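You operate a simulated robot arm through the tools that you are given. There is no shell and no other tool.

Carry out the task below with a simulated robot arm. There is one attempt and no reset: what you move stays moved.

Task
Fit the spool the card names and wind the card's length on it.
Fine: on the winder; lock it again; the spool stays on. Where these are worked on the way, their far stop is far enough and under half their travel is too little: winder lock.

The check looks at the end state, three seconds after you hand in, the way a careful person would. Anything else that was tipped, shoved, dropped, spilled or broken makes it a failure.

Robot
A 7-joint arm with a fingered hand, fixed in place. Base frame: the origin is at the foot of the arm, x ahead of it, y to its left, z up; the work surface is at about z = 800. Readings come in mm, rad, newtons and seconds.
With the tool pointing down near the work surface it reaches from about 360 to 840 mm from the base axis. Its first joint turns from -2.007 to 2.007 rad. Payload 5 kg.
The TCP is the grasp point between the finger pads, 32 mm short of the fingertips. In the tool frame z runs along the fingers and y along their closing line. Largest opening 160 mm; the body of the gripper starts 89 mm behind the TCP. The gripper is a hand of 4 fingers: y runs from the thumb to the fingers, the wrist lies at [0, 0, -267] in the tool frame, and closing takes about 1.5 s.
Orientation is that of the tool frame in the base frame, as a unit quaternion [x, y, z, w]. With the fingers straight down and closing along the base's y, the tool's x points along the base's -x, its y along +y and its z along -z.

Tools
- The arm moves only by the tool step_arm. Its argument "increments" is a list of rows, each a list of 2 entries, a list of its own where there are three numbers: the shift along the tool's x, y, z in cm, then the turn, a rotation vector about the tool's x, y, z in degrees. In form: [[[dx, dy, dz], [wx, wy, wz]], ...]. A call has 1 to 20 rows; each row shifts and turns the commanded pose from where the row before left it, along the tool's axes as they then stand. "grip" is the closure in counts, from 0 (fully open) to 255 (shut), set as the call begins (left out, the last holds). Rows are played at 5 a second. More than 50 mm and 0.15 rad between two rows, or a gripper value outside its range, and nothing of the call is played. Where a pose cannot be reached the arm comes as near as it can. A force on the tool above 90 N (or 10 N above the force at the start of the call, whichever is more), or a blocked arm, ends the call early, and 0.2 s more pass. Each finger travels about 108 mm/s and halts on what it meets, pressing with about 34 N; the grip force reading is that of the motor and also rises with nothing between the fingers. The clock runs only during rows and for 0.2 s after the last one: add rows that do not move to give the fingers time. It gives the time, the measured TCP pose, the force on the tool (base axes), the opening and the grip force at its end, in the units of the frame above (readings bear some noise), with the torque about the TCP (base axes, N m) and any sound that the robot's microphone picked up, and new pictures: "show" is both (left out), scene, wrist or none.
- Cameras (640 x 400 px; columns grow to the right, rows downward): "scene" is fixed at [217.9, 500.2, 1409.4]; the picture's right is [-0.98, -0.21, 0.00], its down [-0.10, 0.44, -0.89] and it looks along [0.19, -0.87, -0.45] (base axes); focal length 374 px, centre (320, 200). "wrist" rides on the gripper at [80, -4, -114] in the tool frame; the picture's right is [0.05, 1.00, 0.00], its down [-0.82, 0.04, -0.58] and it looks along [-0.58, 0.03, 0.82] (tool axes); focal length 265 px, centre (320, 200). There is no depth. A picture from a camera that has moved, and an enlarged one, comes with that camera's place and axes in the base frame and with its lens.
- lift_body(by): slides the trunk up (or, below 0, down) by that many mm; the arm rides with it, the base frame stays. It gives what a move gives, with no picture.
- grasp_type(shape): the hand has 4 fingers and takes this shape, open, in about a second: jaw (thumb against the fingers, like two jaws); tri (thumb and two fingers); tip (a fingertip pinch); poke (one finger out to press); point (the index stretched); flat (the hand flat); cup (the hand cupped); fist (a fist). The gripper value then closes the fingers along that shape, each until it touches; the sizes above hold for jaw. It gives what a move gives, with no picture.
- close_up(camera, box): a new picture of the part [left, top, right, bottom] of that camera's present view, enlarged. The clock stands still meanwhile.
- sign_off(): hands the job in; it is judged then, once.

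Places have to be worked out from the pictures, the camera data and where the tool is seen. Open the gripper and draw the arm clear of the work before you hand the job in, unless the task says otherwise.

The tools are called after ">>>" as a command line: name --argument value ..., lists and objects as JSON in quotes. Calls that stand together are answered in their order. step_arm: Moves the arm, as the interface text tells. Its arguments: {"type":"object","properties":{"increments":{"type":"array","items":{"type":"array"}},"grip":{"type":"number"},"show":{"type":"string","enum":["both","scene","wrist","none"]}},"required":["increments"]} The other tools are called the same way: lift_body (by) slides the trunk up or down; grasp_type (shape) gives the hand a shape; close_up (camera, box) takes an enlarged picture of a part of a camera's view; sign_off () hands the job in.

At the start:

```text
time: 0.0
eef_pos: [462.6, -286.8, 1133.1]
tool_rot: [0.0, 1.0, 0.001, -0.001]
wrist_force: [0.4, 0.1, -0.6]
torque: [-0.01, 0.02, 0.01]
opening: 160.1
gripper_force: 0.1
shape: jaw
trunk travel left (down, up): [-775.0, 215.0]
```

scene: 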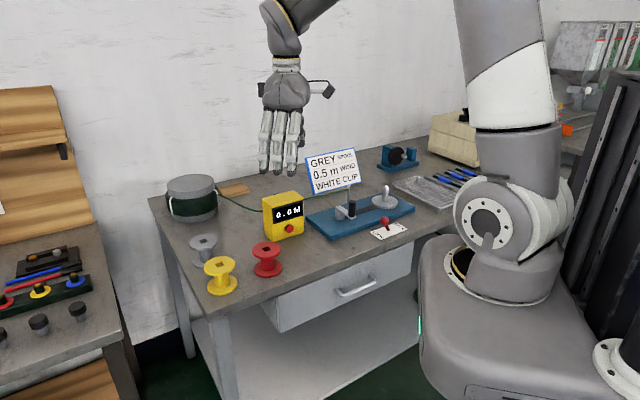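
wrist: 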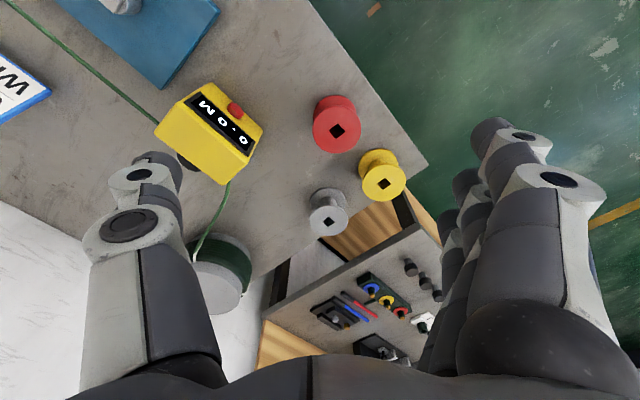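

The card seems to read "GREY spool, 0.5 m wind, WHITE CLIP". I'll enlarge the scene picture over the card, winder, and spools before moving.

>>> close_up --camera "scene" --box '[290, 135, 450, 250]'

>>> close_up --camera "scene" --box '[160, 160, 320, 310]'

>>> close_up --camera "scene" --box '[0, 220, 130, 360]'

>>> close_up --camera "scene" --box '[360, 120, 520, 220]'

```text
3.48 times, centred on (370, 192) of scene
camera zoom: at [217.9, 500.2, 1409.4], right [-0.98, -0.21, 0.0], down [-0.1, 0.44, -0.89], along [0.19, -0.87, -0.45], focal length 1302 px, centre (146, 226)
```

zoom: 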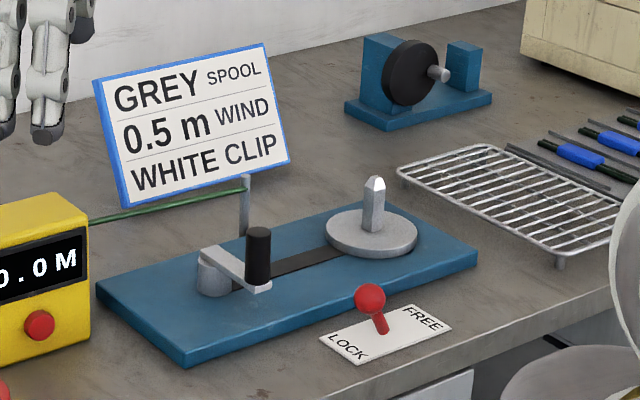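

```text
2.67 times, centred on (240, 235) of scene
camera zoom: at [217.9, 500.2, 1409.4], right [-0.98, -0.21, 0.0], down [-0.1, 0.44, -0.89], along [0.19, -0.87, -0.45], focal length 998 px, centre (533, 107)
```

zoom: 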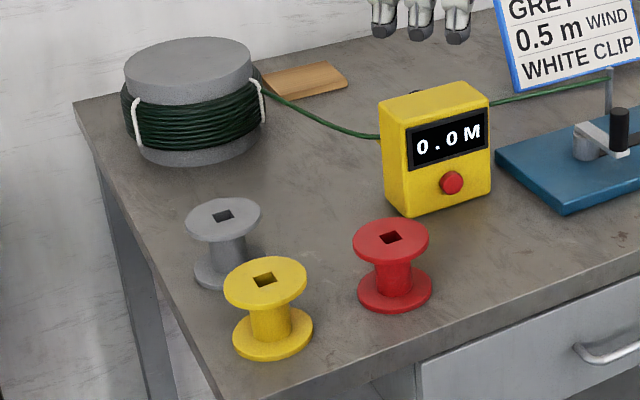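

```text
2.86 times, centred on (65, 290) of scene
camera zoom: at [217.9, 500.2, 1409.4], right [-0.98, -0.21, 0.0], down [-0.1, 0.44, -0.89], along [0.19, -0.87, -0.45], focal length 1069 px, centre (1049, -57)
```

zoom: 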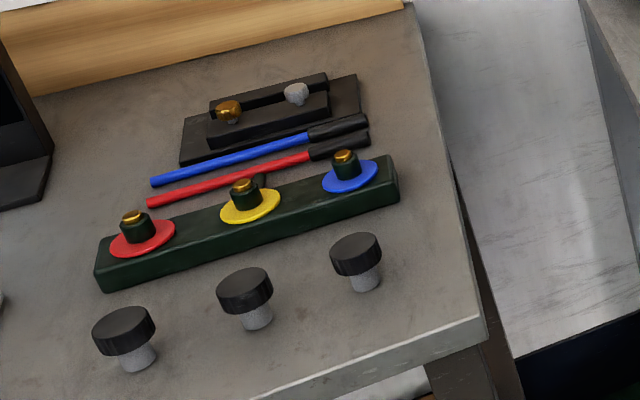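

```text
4.00 times, centred on (440, 170) of scene
camera zoom: at [217.9, 500.2, 1409.4], right [-0.98, -0.21, 0.0], down [-0.1, 0.44, -0.89], along [0.19, -0.87, -0.45], focal length 1497 px, centre (-160, 320)
```

zoom: 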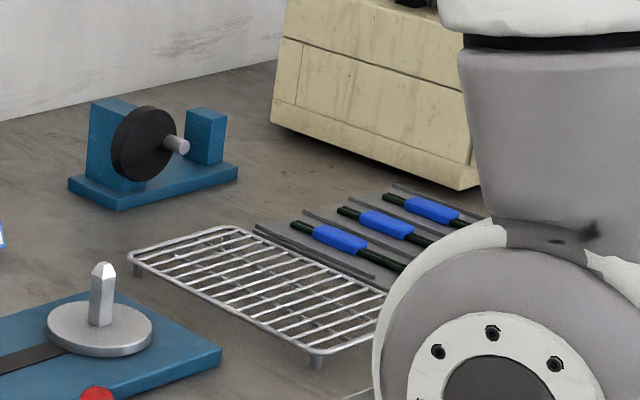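

The card reads GREY spool, 0.5 m, and the counter shows 0.0 M. The red lock lever leans toward LOCK. I'll enlarge the wrist view to see the grey spool and the hole's orientation from another angle.

>>> close_up --camera "wrist" --box '[270, 80, 430, 250]'

>>> close_up --camera "wrist" --box '[0, 0, 270, 170]'

>>> close_up --camera "scene" --box '[300, 180, 420, 250]'

```text
2.35 times, centred on (350, 165) of wrist
camera zoom: at [382.8, -290.5, 1248.2], right [-0.05, 1.0, 0.0], down [0.82, 0.04, 0.58], along [0.58, 0.03, -0.82], focal length 624 px, centre (249, 282)
```

zoom: 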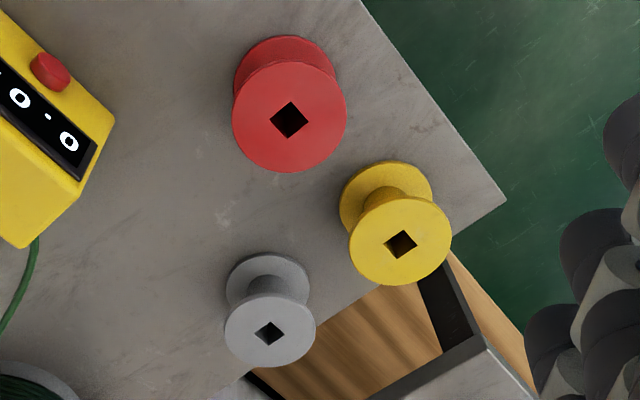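

```text
2.35 times, centred on (135, 85) of wrist
camera zoom: at [382.8, -290.5, 1248.2], right [-0.05, 1.0, 0.0], down [0.82, 0.04, 0.58], along [0.58, 0.03, -0.82], focal length 624 px, centre (755, 471)
```

zoom: 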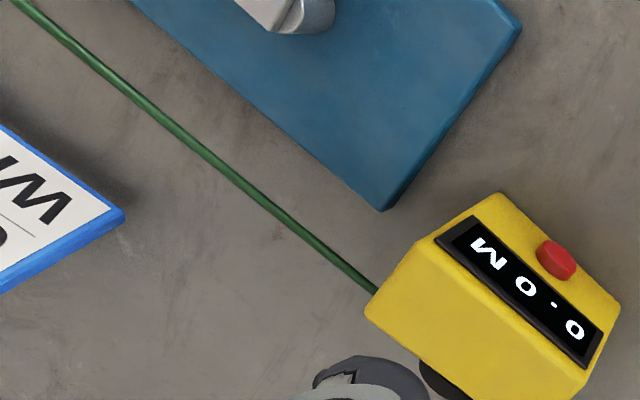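

```text
5.33 times, centred on (360, 215) of scene
camera zoom: at [217.9, 500.2, 1409.4], right [-0.98, -0.21, 0.0], down [-0.1, 0.44, -0.89], along [0.19, -0.87, -0.45], focal length 1996 px, centre (107, 120)
```

zoom: 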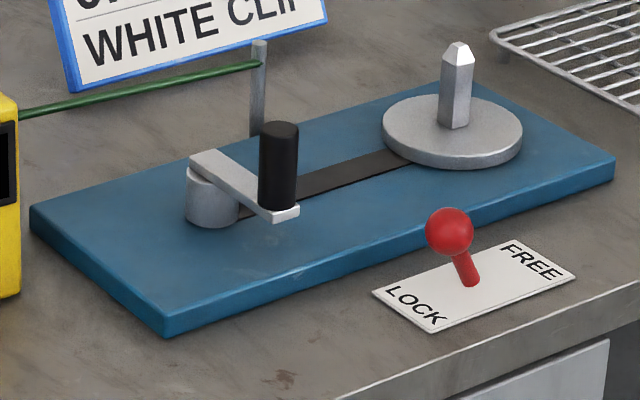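

The two views put the grey spool's top at about (703, -258, 861), with its flange about 72 mm across and the square hole turned 45° in the base frame. I'll turn the tool 45° so the closing line clears the yellow spool, then move above the grey spool.

>>> step_arm --increments '[[[0, 0, 0], [0, 0, 7.5]], [[0, 0, 0], [0, 0, 7.5]], [[0, 0, 0], [0, 0, 7.5]], [[0, 0, 0], [0, 0, 7.5]], [[0, 0, 0], [0, 0, 7.5]], [[0, 0, 0], [0, 0, 7.5]], [[-2.13, 2.72, 1.6], [0, 0, 0]], [[-2.13, 2.72, 1.6], [0, 0, 0]], [[-2.13, 2.72, 1.6], [0, 0, 0]], [[-2.13, 2.72, 1.6], [0, 0, 0]], [[-2.13, 2.72, 1.6], [0, 0, 0]], [[-2.13, 2.72, 1.6], [0, 0, 0]], [[-2.13, 2.72, 1.6], [0, 0, 0]], [[0, 0, 0], [0, 0, 0]]]'

```text
time: 3.0
eef_pos: [703.1, -257.6, 1021.0]
tool_rot: [0.383, 0.924, 0.0, 0.0]
wrist_force: [-0.3, 1.1, 0.1]
torque: [0.03, -0.03, -0.02]
opening: 159.7
gripper_force: 0.0
shape: jaw
trunk travel left (down, up): [-775.0, 215.0]
camera wrist: at [642.8, -203.7, 1135.6], right [0.67, 0.74, 0.0], down [0.61, -0.55, 0.58], along [0.43, -0.39, -0.82], focal length 265 px, centre (320, 200)
```

scene: 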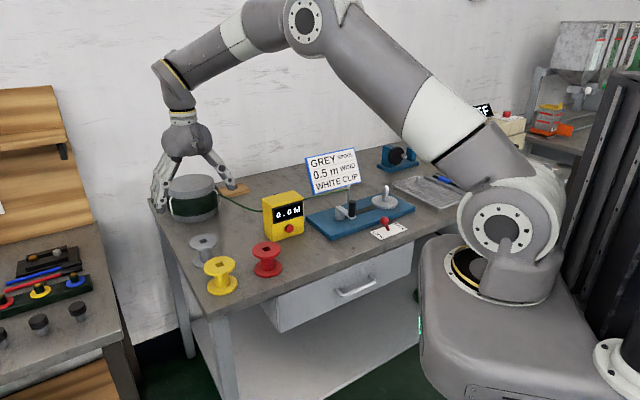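
wrist: 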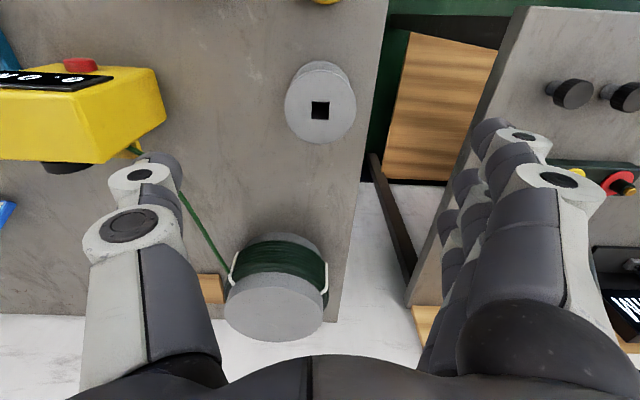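

The spool's hole sits at (320, 109), almost exactly below the TCP. I'll enlarge it to check centring and hole orientation.

>>> close_up --camera "wrist" --box '[260, 50, 380, 150]'

>>> close_up --camera "scene" --box '[360, 180, 440, 240]'

```text
4.00 times, centred on (320, 100) of wrist
camera zoom: at [642.8, -203.7, 1135.6], right [0.67, 0.74, 0.0], down [0.61, -0.55, 0.58], along [0.43, -0.39, -0.82], focal length 1062 px, centre (320, 600)
```

zoom: 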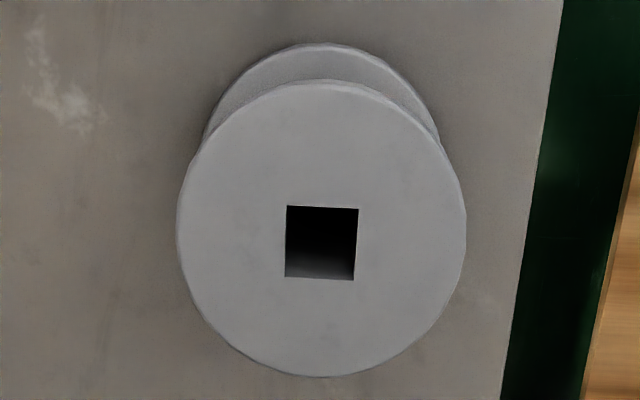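

```text
6.67 times, centred on (400, 210) of scene
camera zoom: at [217.9, 500.2, 1409.4], right [-0.98, -0.21, 0.0], down [-0.1, 0.44, -0.89], along [0.19, -0.87, -0.45], focal length 2495 px, centre (-213, 133)
```

zoom: 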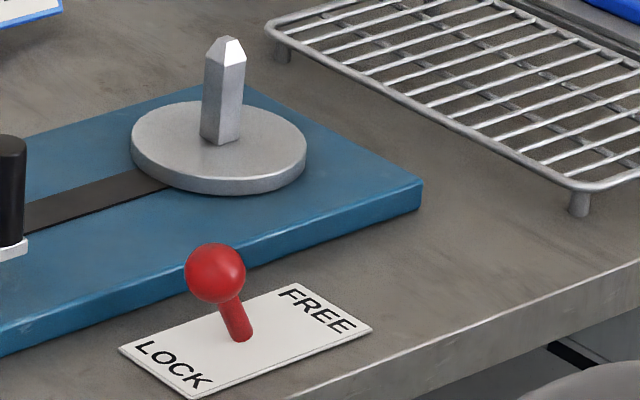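

The hole centre works out to about (704, -259), with its edges along the tool axes. I'll descend to z≈850 with the hand open, with the tips straddling the flange, and then check.

>>> step_arm --increments '[[[-0.17, -0.04, 3.4], [0, 0, 0]], [[0, 0, 3.4], [0, 0, 0]], [[0, 0, 3.4], [0, 0, 0]], [[0, 0, 3.4], [0, 0, 0]], [[0, 0, 3.4], [0, 0, 0]], [[0, 0, 0], [0, 0, 0]]]'

```text
time: 4.4
eef_pos: [704.7, -259.4, 852.0]
tool_rot: [0.383, 0.924, 0.0, 0.001]
wrist_force: [0.2, -0.6, -0.6]
torque: [-0.02, -0.02, 0.02]
opening: 159.9
gripper_force: 0.1
shape: jaw
trunk travel left (down, up): [-775.0, 215.0]
camera wrist: at [644.9, -204.1, 966.6], right [0.67, 0.74, 0.0], down [0.61, -0.55, 0.58], along [0.43, -0.39, -0.82], focal length 265 px, centre (320, 200)
```

scene: 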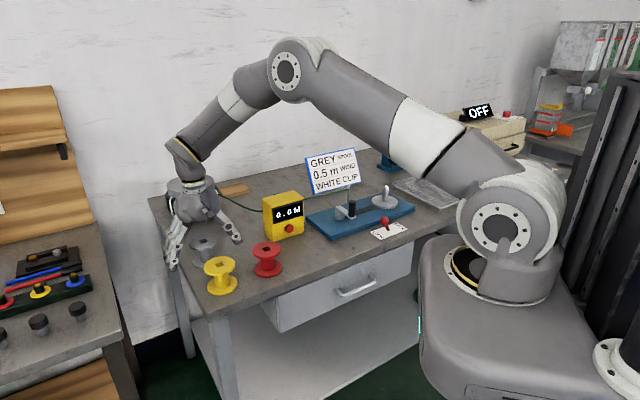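
wrist: 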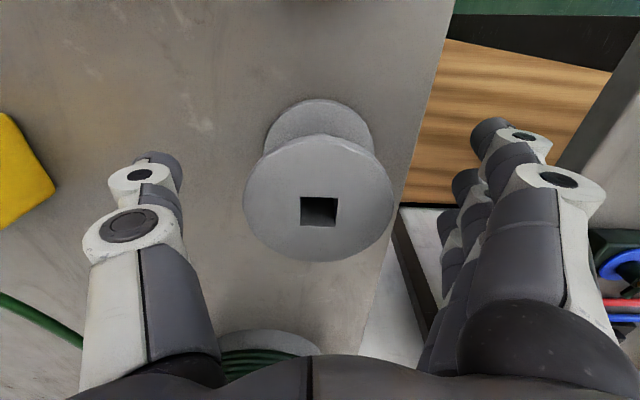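

The hole is centred between the fingers at (320, 211), as expected. I'll close on the flange now.

>>> step_arm --increments '[[[0, 0, 0], [0, 0, 0]], [[0, 0, 0], [0, 0, 0]], [[0, 0, 0], [0, 0, 0]], [[0, 0, 0], [0, 0, 0]], [[0, 0, 0], [0, 0, 0]], [[0, 0, 0], [0, 0, 0]], [[0, 0, 0], [0, 0, 0]], [[0, 0, 0], [0, 0, 0]]]' --grip 210

```text
time: 6.2
eef_pos: [704.8, -258.4, 853.6]
tool_rot: [0.383, 0.924, 0.001, 0.0]
wrist_force: [0.0, 0.1, -1.2]
torque: [0.02, 0.02, 0.01]
opening: 30.5
gripper_force: 34.4
shape: jaw
trunk travel left (down, up): [-775.0, 215.0]
camera wrist: at [645.0, -204.2, 966.7], right [0.67, 0.74, 0.0], down [0.61, -0.55, 0.58], along [0.43, -0.39, -0.82], focal length 265 px, centre (320, 200)
```

scene: 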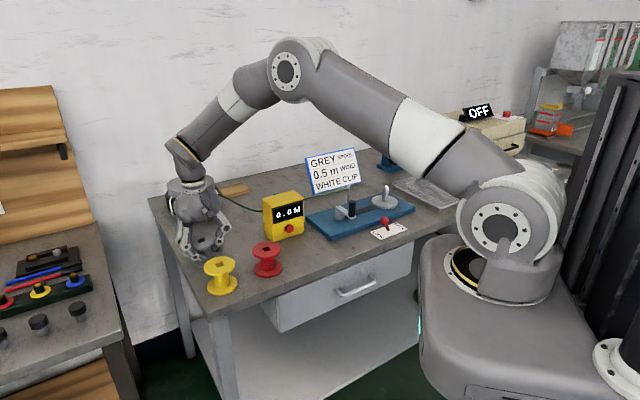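
wrist: 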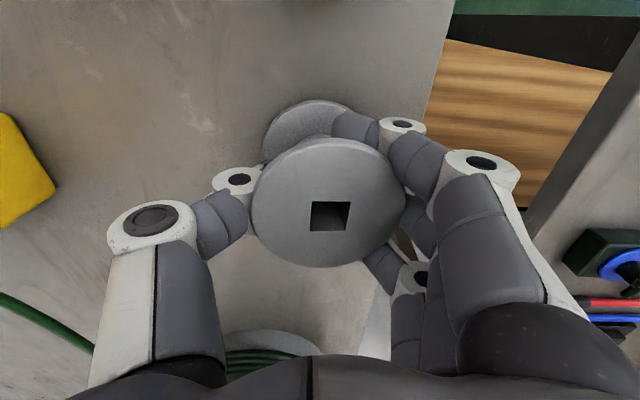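

The fingers went in under the top flange and grip the barrel, with an opening of 30.5 mm. I'll enlarge both views to see whether the spool tilted or shifted.

>>> close_up --camera "wrist" --box '[220, 80, 440, 300]'

>>> close_up --camera "scene" --box '[150, 170, 270, 300]'

```text
1.82 times, centred on (330, 190) of wrist
camera zoom: at [645.0, -204.2, 966.7], right [0.67, 0.74, 0.0], down [0.61, -0.55, 0.58], along [0.43, -0.39, -0.82], focal length 483 px, centre (302, 218)
```

zoom: 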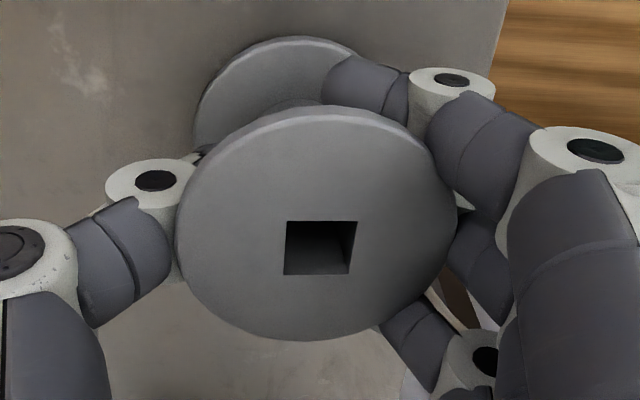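

```text
3.08 times, centred on (210, 235) of scene
camera zoom: at [217.9, 500.2, 1409.4], right [-0.98, -0.21, 0.0], down [-0.1, 0.44, -0.89], along [0.19, -0.87, -0.45], focal length 1151 px, centre (658, 92)
```

zoom: 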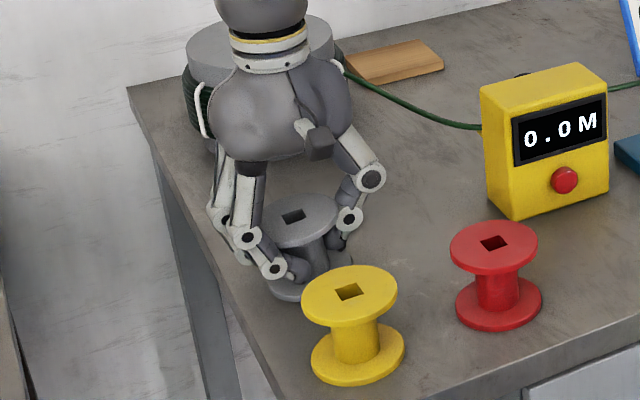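

The spool looks slightly tilted in the grip, bottom toward the thumb. I'll lift it 40 mm and look at how it hangs.

>>> step_arm --increments '[[[0, 0, -1], [0, 0, 0]], [[0, 0, -1.5], [0, 0, 0]], [[0, 0, -1.5], [0, 0, 0]], [[0, 0, 0], [0, 0, 0]], [[0, 0, 0], [0, 0, 0]]]'

>>> close_up --camera "wrist" --box '[220, 80, 440, 300]'

>>> close_up --camera "scene" --box '[150, 150, 270, 290]'

```text
time: 7.4
eef_pos: [704.3, -259.0, 893.7]
tool_rot: [0.383, 0.924, 0.0, -0.001]
wrist_force: [-0.6, 0.6, -0.1]
torque: [0.01, 0.02, 0.0]
opening: 30.3
gripper_force: 33.8
shape: jaw
trunk travel left (down, up): [-775.0, 215.0]
camera wrist: at [644.7, -204.8, 1006.9], right [0.67, 0.74, 0.0], down [0.61, -0.55, 0.58], along [0.43, -0.39, -0.82], focal length 265 px, centre (320, 200)
```

scene: 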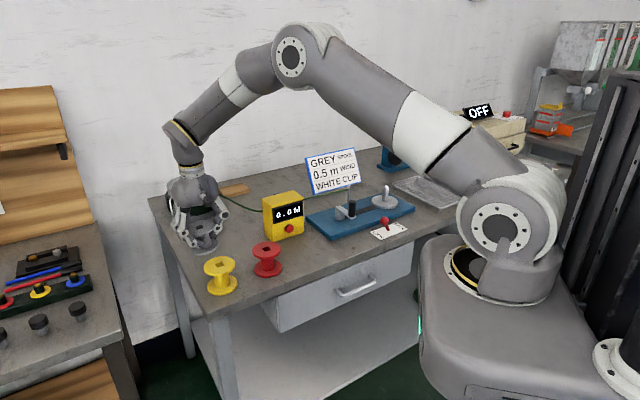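
wrist: 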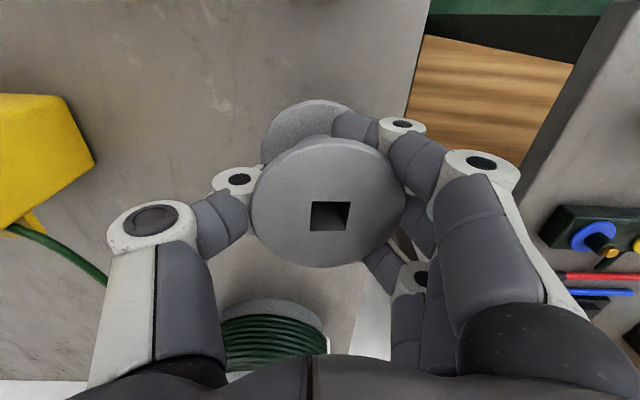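

```text
1.82 times, centred on (330, 190) of wrist
camera zoom: at [644.7, -204.8, 1006.9], right [0.67, 0.74, 0.0], down [0.61, -0.55, 0.58], along [0.43, -0.39, -0.82], focal length 483 px, centre (302, 218)
```

zoom: 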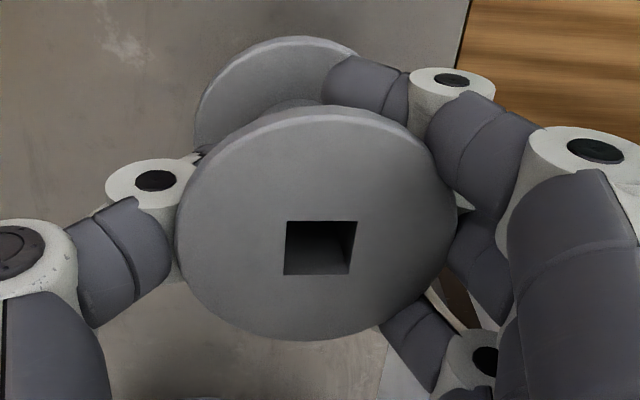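

```text
2.86 times, centred on (210, 220) of scene
camera zoom: at [217.9, 500.2, 1409.4], right [-0.98, -0.21, 0.0], down [-0.1, 0.44, -0.89], along [0.19, -0.87, -0.45], focal length 1069 px, centre (634, 143)
```

zoom: 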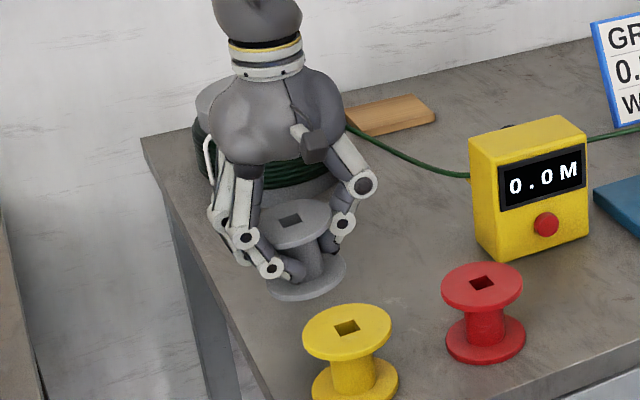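

The spool is held around the barrel, tilted roughly 5° with its top toward the fingers. I'll raise it well clear and carry it toward the winder, stopping just beyond the spindle so the wrist camera can see it.

>>> step_arm --increments '[[[0, 0, -3.6], [0, 0, 0]], [[0, 0, -3.6], [0, 0, 0]], [[0, 0, -3.6], [0, 0, 0]], [[-0.09, -4.65, 0], [0, 0, 0]], [[-0.09, -4.65, 0], [0, 0, 0]], [[-0.09, -4.65, 0], [0, 0, 0]], [[-0.09, -4.65, 0], [0, 0, 0]], [[-0.09, -4.65, 0], [0, 0, 0]], [[-0.09, -4.65, 0], [0, 0, 0]], [[-0.09, -4.65, 0], [0, 0, 0]], [[-0.09, -4.65, 0], [0, 0, 0]], [[-0.09, -4.65, 0], [0, 0, 0]], [[-0.09, -4.65, 0], [0, 0, 0]], [[-0.09, -4.65, 0], [0, 0, 0]], [[-0.09, -4.65, 0], [0, 0, 0]], [[-0.09, -4.65, 0], [0, 0, 0]], [[0, 0, 0], [0, 0, 0]], [[0, 0, 0], [0, 0, 0]]]'

```text
time: 11.2
eef_pos: [284.5, -695.0, 1000.0]
tool_rot: [0.383, 0.924, 0.0, -0.001]
wrist_force: [0.2, -0.6, -1.1]
torque: [-0.03, -0.02, 0.0]
opening: 30.1
gripper_force: 33.5
shape: jaw
trunk travel left (down, up): [-775.0, 215.0]
camera wrist: at [224.1, -641.8, 1113.7], right [0.67, 0.74, 0.0], down [0.61, -0.55, 0.58], along [0.43, -0.39, -0.82], focal length 265 px, centre (320, 200)
```

scene: 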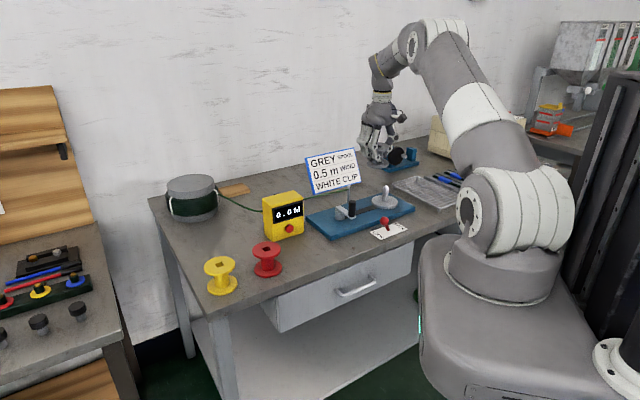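
wrist: 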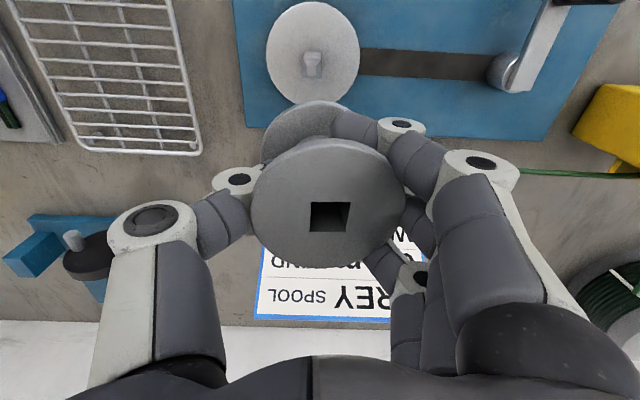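

The spindle and disc are visible at the top of the wrist picture. I'll enlarge that part to locate the spindle and its square orientation, and also look at the card and guide post.

>>> close_up --camera "wrist" --box '[250, 0, 380, 110]'

>>> close_up --camera "scene" --box '[290, 100, 430, 240]'

```text
3.64 times, centred on (315, 55) of wrist
camera zoom: at [224.1, -641.8, 1113.7], right [0.67, 0.74, 0.0], down [0.61, -0.55, 0.58], along [0.43, -0.39, -0.82], focal length 965 px, centre (338, 727)
```

zoom: 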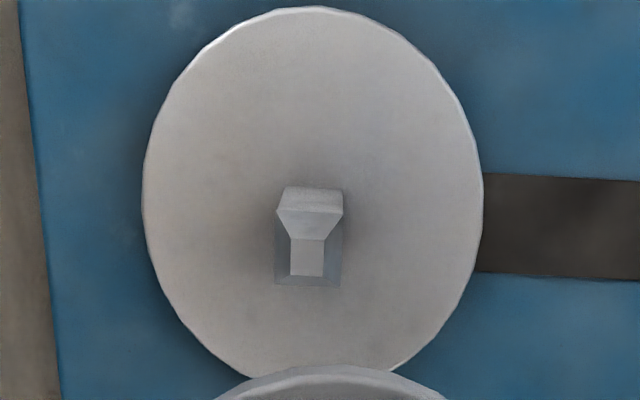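

```text
2.86 times, centred on (360, 170) of scene
camera zoom: at [217.9, 500.2, 1409.4], right [-0.98, -0.21, 0.0], down [-0.1, 0.44, -0.89], along [0.19, -0.87, -0.45], focal length 1069 px, centre (206, 286)
```

zoom: 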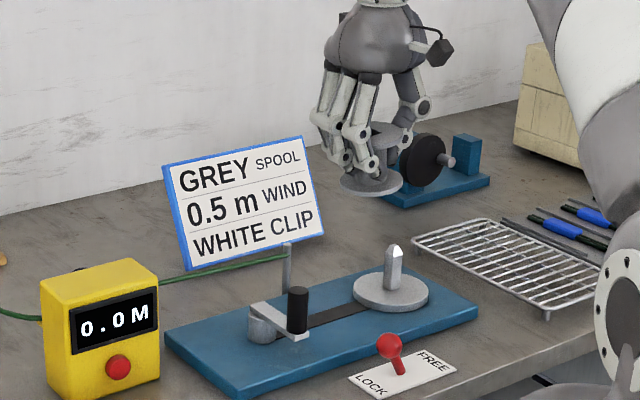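

The spindle works out to about (247, -671), 14 mm square with its sides along the tool axes, tip z≈882 and disc top z≈826. I'll move over it at a safe height and cancel the spool's tilt, about -5.7° in tool x and -2° in tool y.

>>> step_arm --increments '[[[2.1, -0.64, 1.25], [0, 0, 0]], [[2.1, -0.64, 1.25], [0, 0, 0]], [[0, 0, 0], [-2.85, -1, 0]], [[0, 0, 0], [-2.85, -1, 0]], [[0, 0, 0], [0, 0, 0]], [[0, 0, 0], [0, 0, 0]]]'

>>> close_up --camera "scene" --box '[330, 120, 430, 220]'

>>> close_up --camera "wrist" --box '[200, 40, 440, 280]'

```text
time: 12.6
eef_pos: [246.7, -673.3, 974.6]
tool_rot: [0.382, 0.923, 0.039, 0.035]
wrist_force: [-0.3, -0.1, -0.1]
torque: [-0.02, -0.02, 0.0]
opening: 30.0
gripper_force: 34.4
shape: jaw
trunk travel left (down, up): [-775.0, 215.0]
camera wrist: at [175.7, -625.3, 1085.2], right [0.67, 0.74, 0.1], down [0.55, -0.57, 0.61], along [0.51, -0.35, -0.79], focal length 265 px, centre (320, 200)
```

scene: 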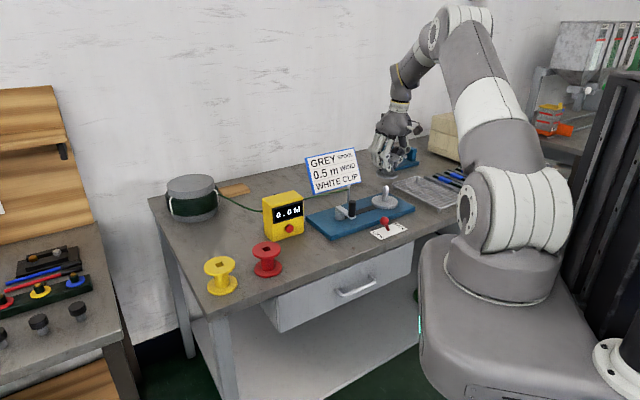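
wrist: 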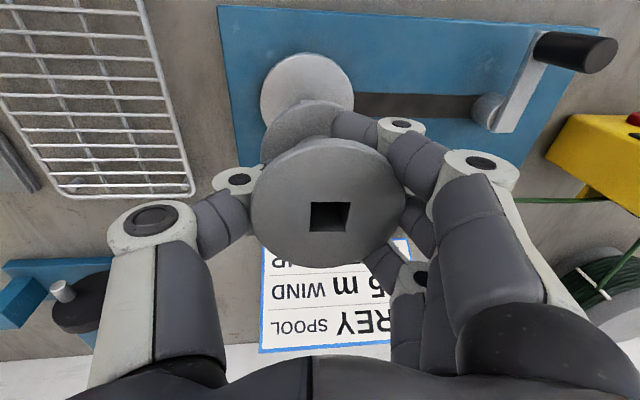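

```text
4.00 times, centred on (380, 170) of scene
camera zoom: at [217.9, 500.2, 1409.4], right [-0.98, -0.21, 0.0], down [-0.1, 0.44, -0.89], along [0.19, -0.87, -0.45], focal length 1497 px, centre (80, 320)
```

zoom: 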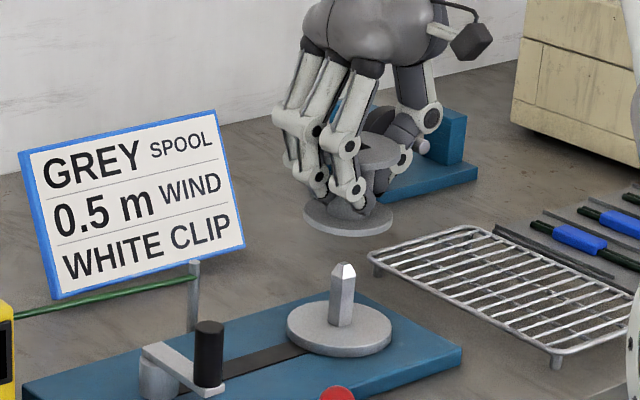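

```text
1.67 times, centred on (320, 160) of wrist
camera zoom: at [175.7, -625.3, 1085.2], right [0.67, 0.74, 0.1], down [0.55, -0.57, 0.61], along [0.51, -0.35, -0.79], focal length 442 px, centre (320, 267)
```

zoom: 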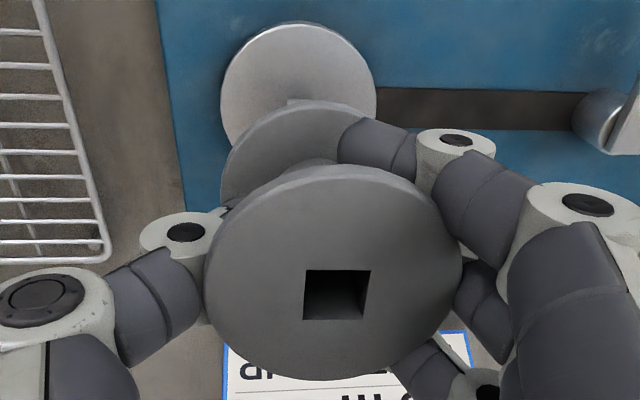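

The scene view shows the spool nearly upright and in line with the spindle. I'll enlarge further to check the residual tilt and offset.

>>> close_up --camera "scene" --box '[365, 145, 415, 210]'

>>> close_up --camera "wrist" --box '[240, 40, 380, 180]'

```text
6.15 times, centred on (390, 178) of scene
camera zoom: at [217.9, 500.2, 1409.4], right [-0.98, -0.21, 0.0], down [-0.1, 0.44, -0.89], along [0.19, -0.87, -0.45], focal length 2303 px, centre (-111, 338)
```

zoom: 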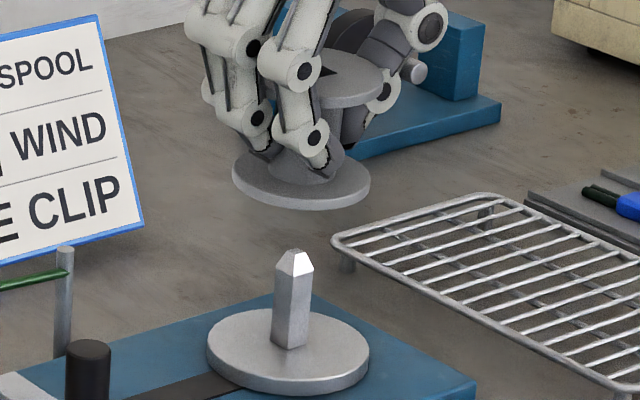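

```text
2.86 times, centred on (310, 110) of wrist
camera zoom: at [175.7, -625.3, 1085.2], right [0.67, 0.74, 0.1], down [0.55, -0.57, 0.61], along [0.51, -0.35, -0.79], focal length 758 px, centre (349, 457)
```

zoom: 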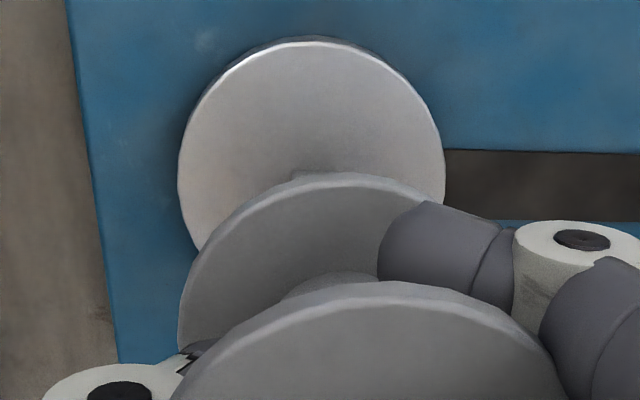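

The spool's bottom looks centred within about 1 mm of the spindle's line, lagging slightly toward the thumb. I'll shift +1 mm in tool y and go down 40 mm along base vertical, then check just above the tip.

>>> step_arm --increments '[[[0.035, 0.001, 0.994], [0, 0, 0]], [[0.035, -0.099, 0.994], [0, 0, 0]], [[0.035, -0.099, 0.994], [0, 0, 0]], [[0.035, -0.099, 0.994], [0, 0, 0]], [[0, 0, 0], [0, 0, 0]]]'

>>> close_up --camera "scene" --box '[365, 145, 415, 210]'

>>> close_up --camera "wrist" --box '[240, 40, 380, 180]'

```text
time: 13.8
eef_pos: [246.4, -673.7, 934.3]
tool_rot: [0.382, 0.923, 0.039, 0.035]
wrist_force: [-0.1, -0.2, -1.9]
torque: [0.03, 0.0, -0.01]
opening: 29.9
gripper_force: 34.6
shape: jaw
trunk travel left (down, up): [-775.0, 215.0]
camera wrist: at [176.0, -624.1, 1045.8], right [0.67, 0.74, 0.1], down [0.55, -0.57, 0.61], along [0.51, -0.35, -0.79], focal length 265 px, centre (320, 200)
```

scene: 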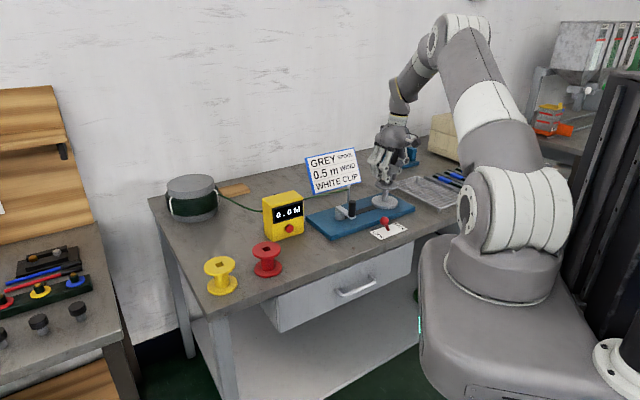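
wrist: 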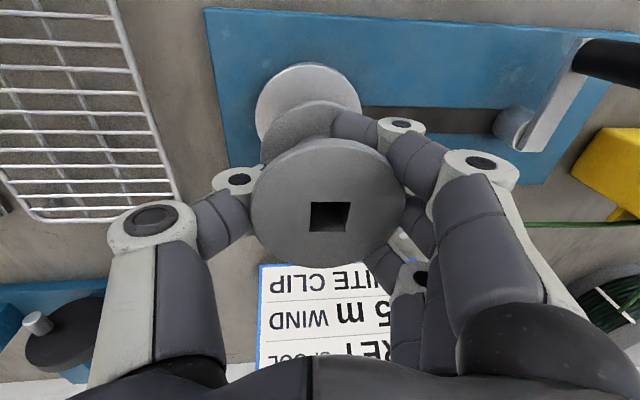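

```text
6.15 times, centred on (390, 178) of scene
camera zoom: at [217.9, 500.2, 1409.4], right [-0.98, -0.21, 0.0], down [-0.1, 0.44, -0.89], along [0.19, -0.87, -0.45], focal length 2303 px, centre (-111, 338)
```

zoom: 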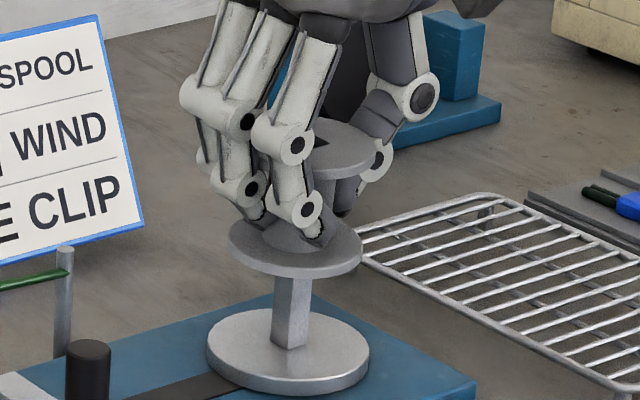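

```text
2.86 times, centred on (310, 110) of wrist
camera zoom: at [176.0, -624.1, 1045.8], right [0.67, 0.74, 0.1], down [0.55, -0.57, 0.61], along [0.51, -0.35, -0.79], focal length 758 px, centre (349, 457)
```

zoom: 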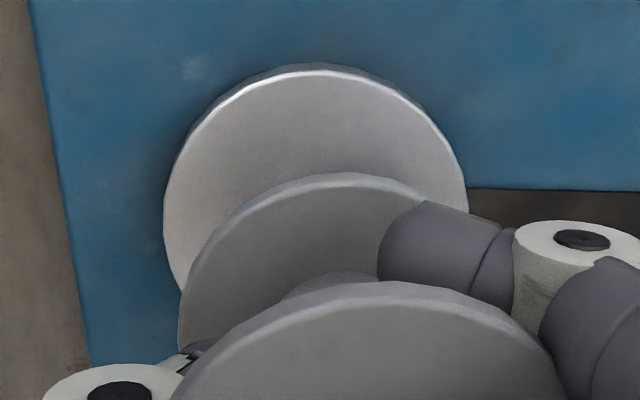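

Disc, spindle and flange line up in both views, with the flange just above the tip. I'll lower it 20 mm in small steps and watch the force.

>>> step_arm --increments '[[[0.0175, -0.05, 0.497], [0, 0, 0]], [[0.0175, -0.05, 0.497], [0, 0, 0]], [[0.0175, -0.05, 0.497], [0, 0, 0]], [[0.0175, -0.05, 0.497], [0, 0, 0]], [[0, 0, 0], [0, 0, 0]]]'

>>> close_up --camera "scene" --box '[365, 145, 415, 210]'

>>> close_up --camera "wrist" --box '[220, 80, 440, 300]'

```text
time: 15.0
eef_pos: [246.3, -673.6, 914.9]
tool_rot: [0.383, 0.922, 0.039, 0.035]
wrist_force: [-0.2, -0.3, 0.2]
torque: [0.02, -0.03, -0.01]
opening: 30.0
gripper_force: 34.5
shape: jaw
trunk travel left (down, up): [-775.0, 215.0]
camera wrist: at [176.1, -624.2, 1025.2], right [0.67, 0.74, 0.1], down [0.55, -0.57, 0.61], along [0.51, -0.35, -0.79], focal length 265 px, centre (320, 200)
```

scene: 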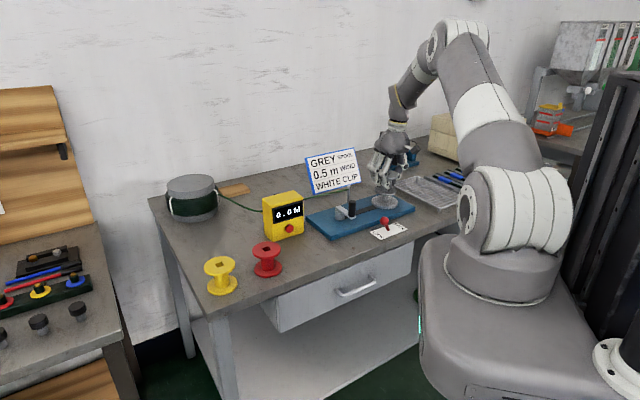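
wrist: 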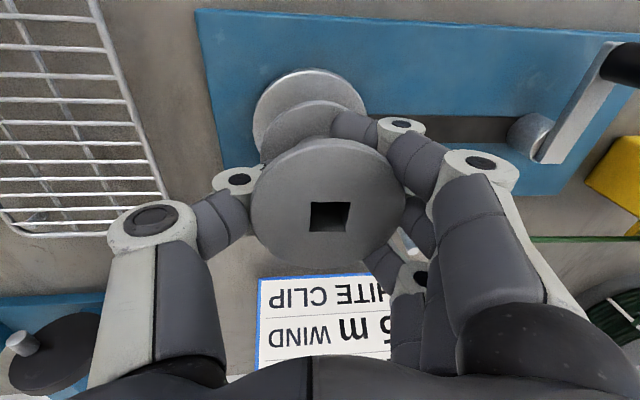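

```text
6.15 times, centred on (390, 178) of scene
camera zoom: at [217.9, 500.2, 1409.4], right [-0.98, -0.21, 0.0], down [-0.1, 0.44, -0.89], along [0.19, -0.87, -0.45], focal length 2303 px, centre (-111, 338)
```

zoom: 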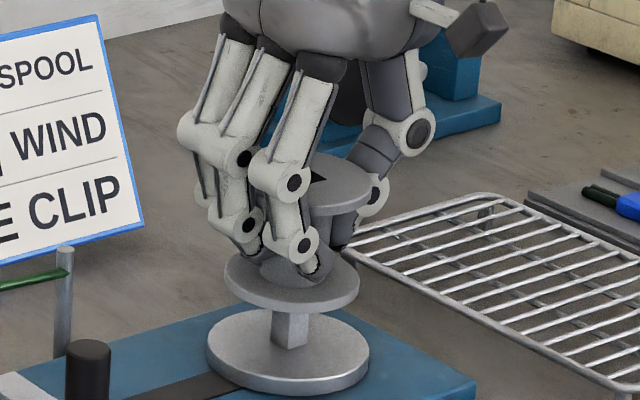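

```text
1.82 times, centred on (330, 190) of wrist
camera zoom: at [176.1, -624.2, 1025.2], right [0.67, 0.74, 0.1], down [0.55, -0.57, 0.61], along [0.51, -0.35, -0.79], focal length 483 px, centre (302, 218)
```

zoom: 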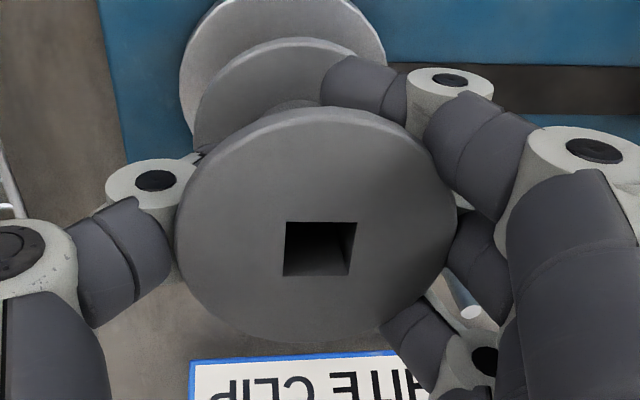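

There's no contact force and the flange is below the tip height, so the spindle is inside the hole. I'll continue down 25 mm.

>>> step_arm --increments '[[[0.0175, -0.05, 0.497], [0, 0, 0]], [[0.0175, -0.05, 0.497], [0, 0, 0]], [[0.0175, -0.05, 0.497], [0, 0, 0]], [[0.0175, -0.05, 0.497], [0, 0, 0]], [[0.0175, -0.05, 0.497], [0, 0, 0]], [[0, 0, 0], [0, 0, 0]]]'

>>> close_up --camera "scene" --box '[365, 145, 415, 210]'

>>> close_up --camera "wrist" --box '[220, 80, 440, 300]'

```text
time: 16.4
eef_pos: [246.8, -673.5, 890.4]
tool_rot: [0.382, 0.923, 0.039, 0.036]
wrist_force: [0.1, 0.7, -1.1]
torque: [0.01, -0.03, 0.03]
opening: 29.9
gripper_force: 34.2
shape: jaw
trunk travel left (down, up): [-775.0, 215.0]
camera wrist: at [176.1, -624.1, 999.8], right [0.67, 0.74, 0.1], down [0.55, -0.57, 0.61], along [0.51, -0.35, -0.79], focal length 265 px, centre (320, 200)
```

scene: 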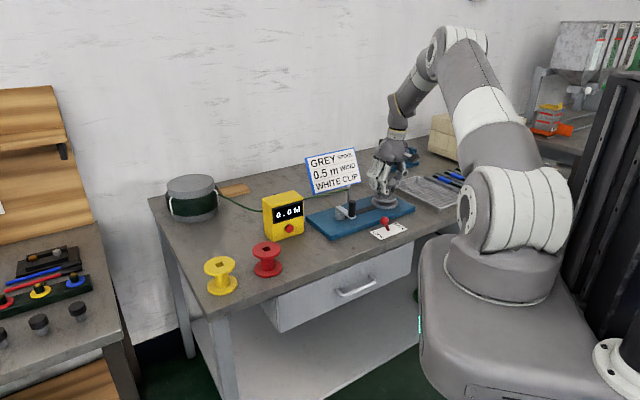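
wrist: 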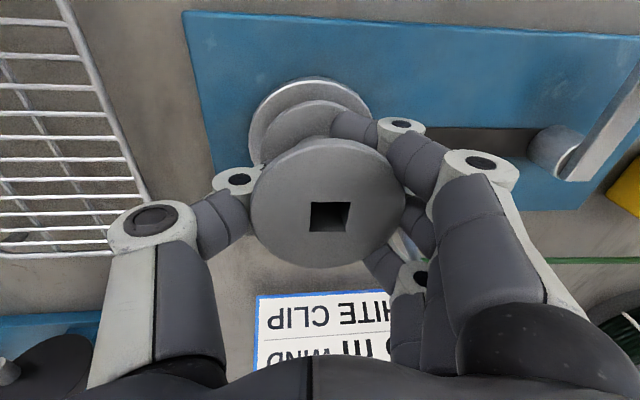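

```text
6.15 times, centred on (390, 178) of scene
camera zoom: at [217.9, 500.2, 1409.4], right [-0.98, -0.21, 0.0], down [-0.1, 0.44, -0.89], along [0.19, -0.87, -0.45], focal length 2303 px, centre (-111, 338)
```

zoom: 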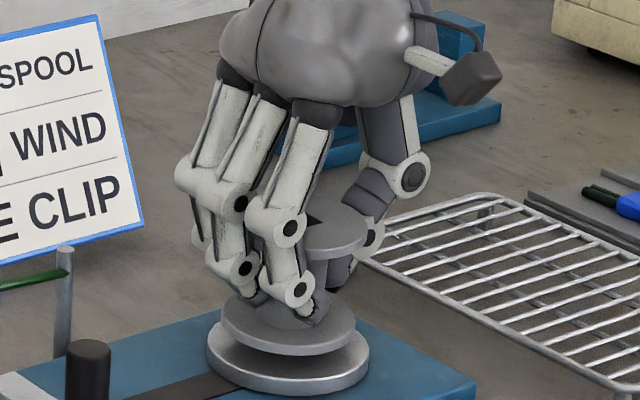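

```text
1.82 times, centred on (330, 190) of wrist
camera zoom: at [176.1, -624.1, 999.8], right [0.67, 0.74, 0.1], down [0.55, -0.57, 0.61], along [0.51, -0.35, -0.79], focal length 483 px, centre (302, 218)
```

zoom: 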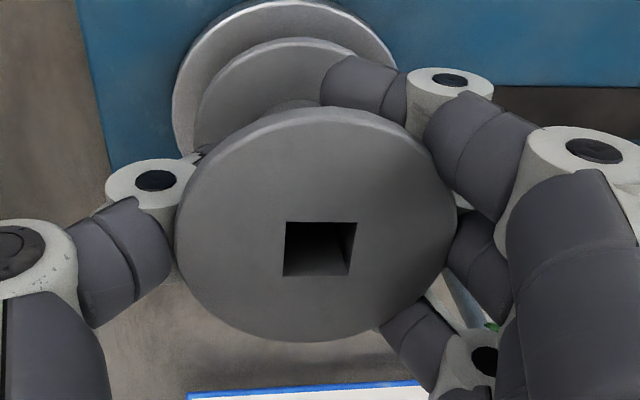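

Still no contact, and about 18 mm remains. The flange looks about 3–4° off level, top toward -x, so I'll correct that with a small rotation and then lower another 12 mm.

>>> step_arm --increments '[[[0, 0, 0], [1.2, 1.2, 0]], [[0, 0, 0], [1.2, 1.2, 0]], [[-0.003, -0.023, 0.399], [0, 0, 0]], [[-0.003, -0.023, 0.399], [0, 0, 0]], [[-0.003, -0.023, 0.399], [0, 0, 0]], [[0, 0, 0], [0, 0, 0]]]'

>>> close_up --camera "scene" --box '[365, 155, 415, 220]'

>>> close_up --camera "wrist" --box '[220, 80, 440, 300]'

```text
time: 17.8
eef_pos: [246.1, -673.4, 878.2]
tool_rot: [0.382, 0.924, 0.028, 0.009]
wrist_force: [0.5, -0.8, 5.4]
torque: [0.13, -0.17, -0.05]
opening: 29.9
gripper_force: 34.0
shape: jaw
trunk travel left (down, up): [-775.0, 215.0]
camera wrist: at [182.4, -624.0, 992.6], right [0.67, 0.74, 0.06], down [0.59, -0.57, 0.57], along [0.46, -0.35, -0.82], focal length 265 px, centre (320, 200)
```

scene: 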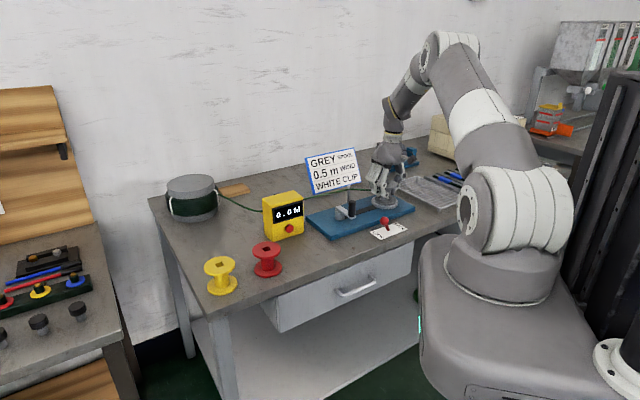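
wrist: 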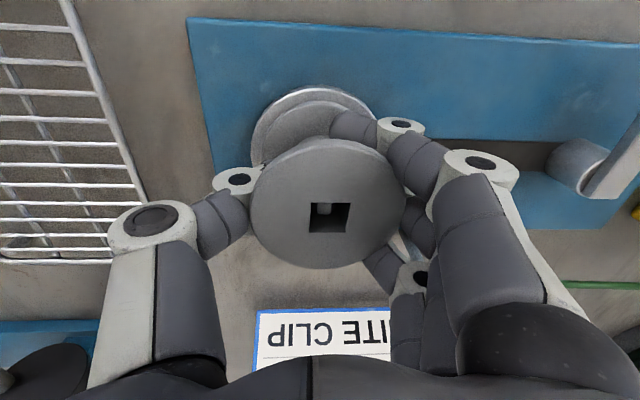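

```text
6.15 times, centred on (390, 188) of scene
camera zoom: at [217.9, 500.2, 1409.4], right [-0.98, -0.21, 0.0], down [-0.1, 0.44, -0.89], along [0.19, -0.87, -0.45], focal length 2303 px, centre (-111, 277)
```

zoom: 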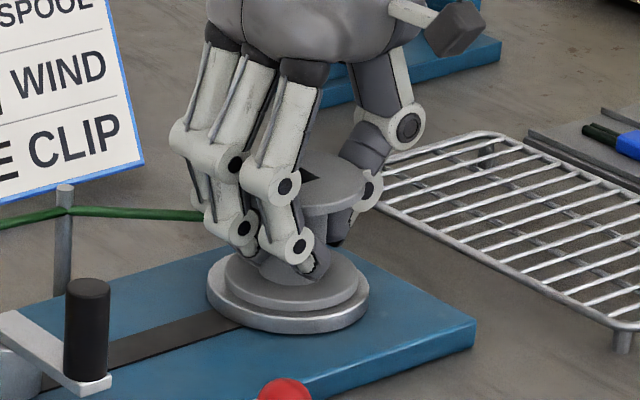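

```text
1.82 times, centred on (330, 190) of wrist
camera zoom: at [182.4, -624.0, 992.6], right [0.67, 0.74, 0.06], down [0.59, -0.57, 0.57], along [0.46, -0.35, -0.82], focal length 483 px, centre (302, 218)
```

zoom: 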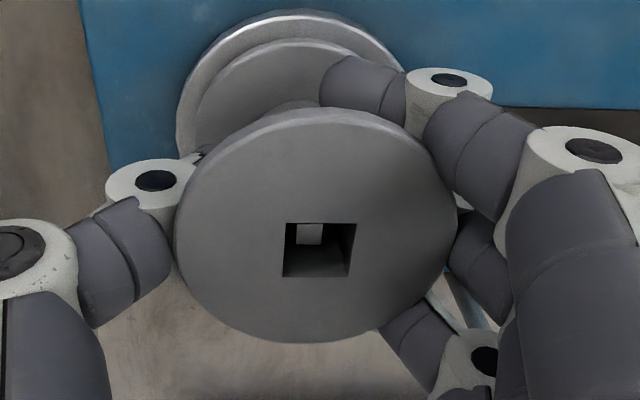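

The wire now runs from the post to the spool, and the spindle tip shows inside the hole. The flange is nearly on the disc with a light 5 N contact, so I'll open the fingers partly to let it settle.

>>> step_arm --increments '[[[0, 0, 0], [0, 0, 0]], [[0, 0, 0], [0, 0, 0]], [[0, 0, 0], [0, 0, 0]], [[0, 0, 0], [0, 0, 0]], [[0, 0, 0], [0, 0, 0]], [[0, 0, 0], [0, 0, 0]]]' --grip 60

>>> close_up --camera "scene" --box '[340, 155, 430, 245]'

>>> close_up --camera "wrist" --box '[220, 80, 440, 300]'

```text
time: 19.2
eef_pos: [246.9, -672.9, 877.2]
tool_rot: [0.383, 0.923, 0.029, 0.007]
wrist_force: [-0.7, -0.2, -0.7]
torque: [0.0, 0.0, -0.02]
opening: 121.8
gripper_force: 0.1
shape: jaw
trunk travel left (down, up): [-775.0, 215.0]
camera wrist: at [182.4, -624.0, 991.7], right [0.67, 0.74, 0.06], down [0.59, -0.57, 0.57], along [0.46, -0.35, -0.82], focal length 265 px, centre (320, 200)
```

scene: 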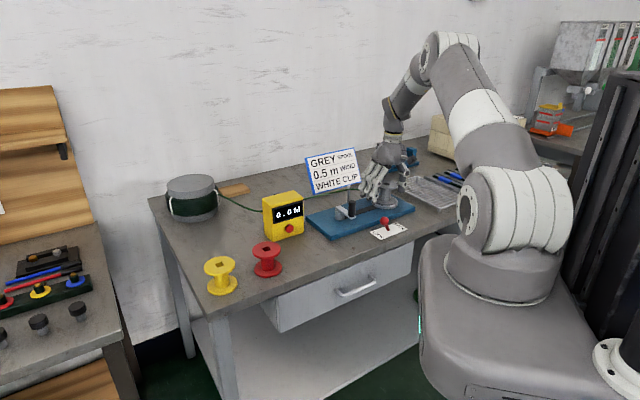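
wrist: 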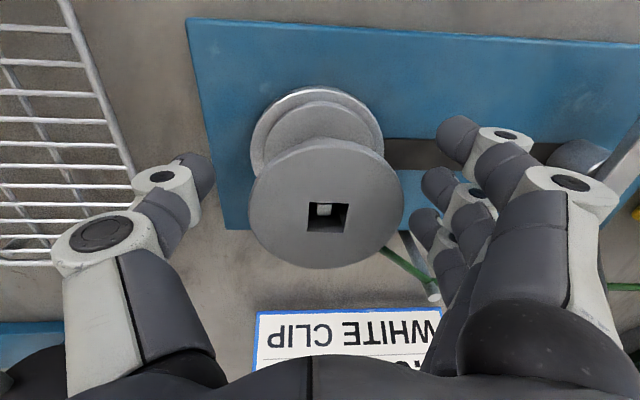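

```text
4.44 times, centred on (385, 200) of scene
camera zoom: at [217.9, 500.2, 1409.4], right [-0.98, -0.21, 0.0], down [-0.1, 0.44, -0.89], along [0.19, -0.87, -0.45], focal length 1663 px, centre (31, 200)
```

zoom: 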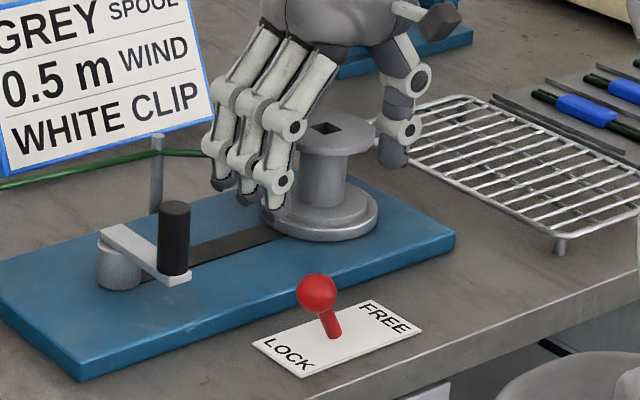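

```text
1.82 times, centred on (330, 190) of wrist
camera zoom: at [182.4, -624.0, 991.7], right [0.67, 0.74, 0.06], down [0.59, -0.57, 0.57], along [0.46, -0.35, -0.82], focal length 483 px, centre (302, 218)
```

zoom: 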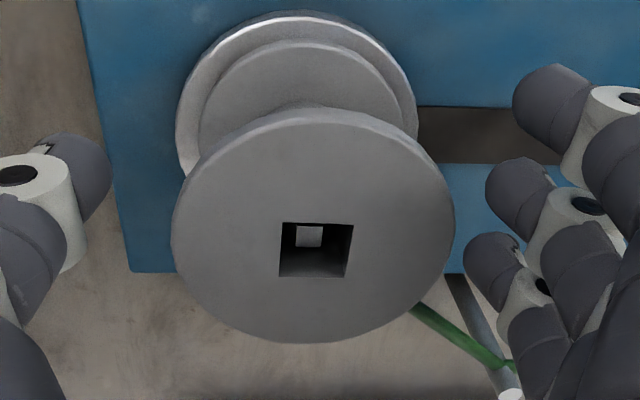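

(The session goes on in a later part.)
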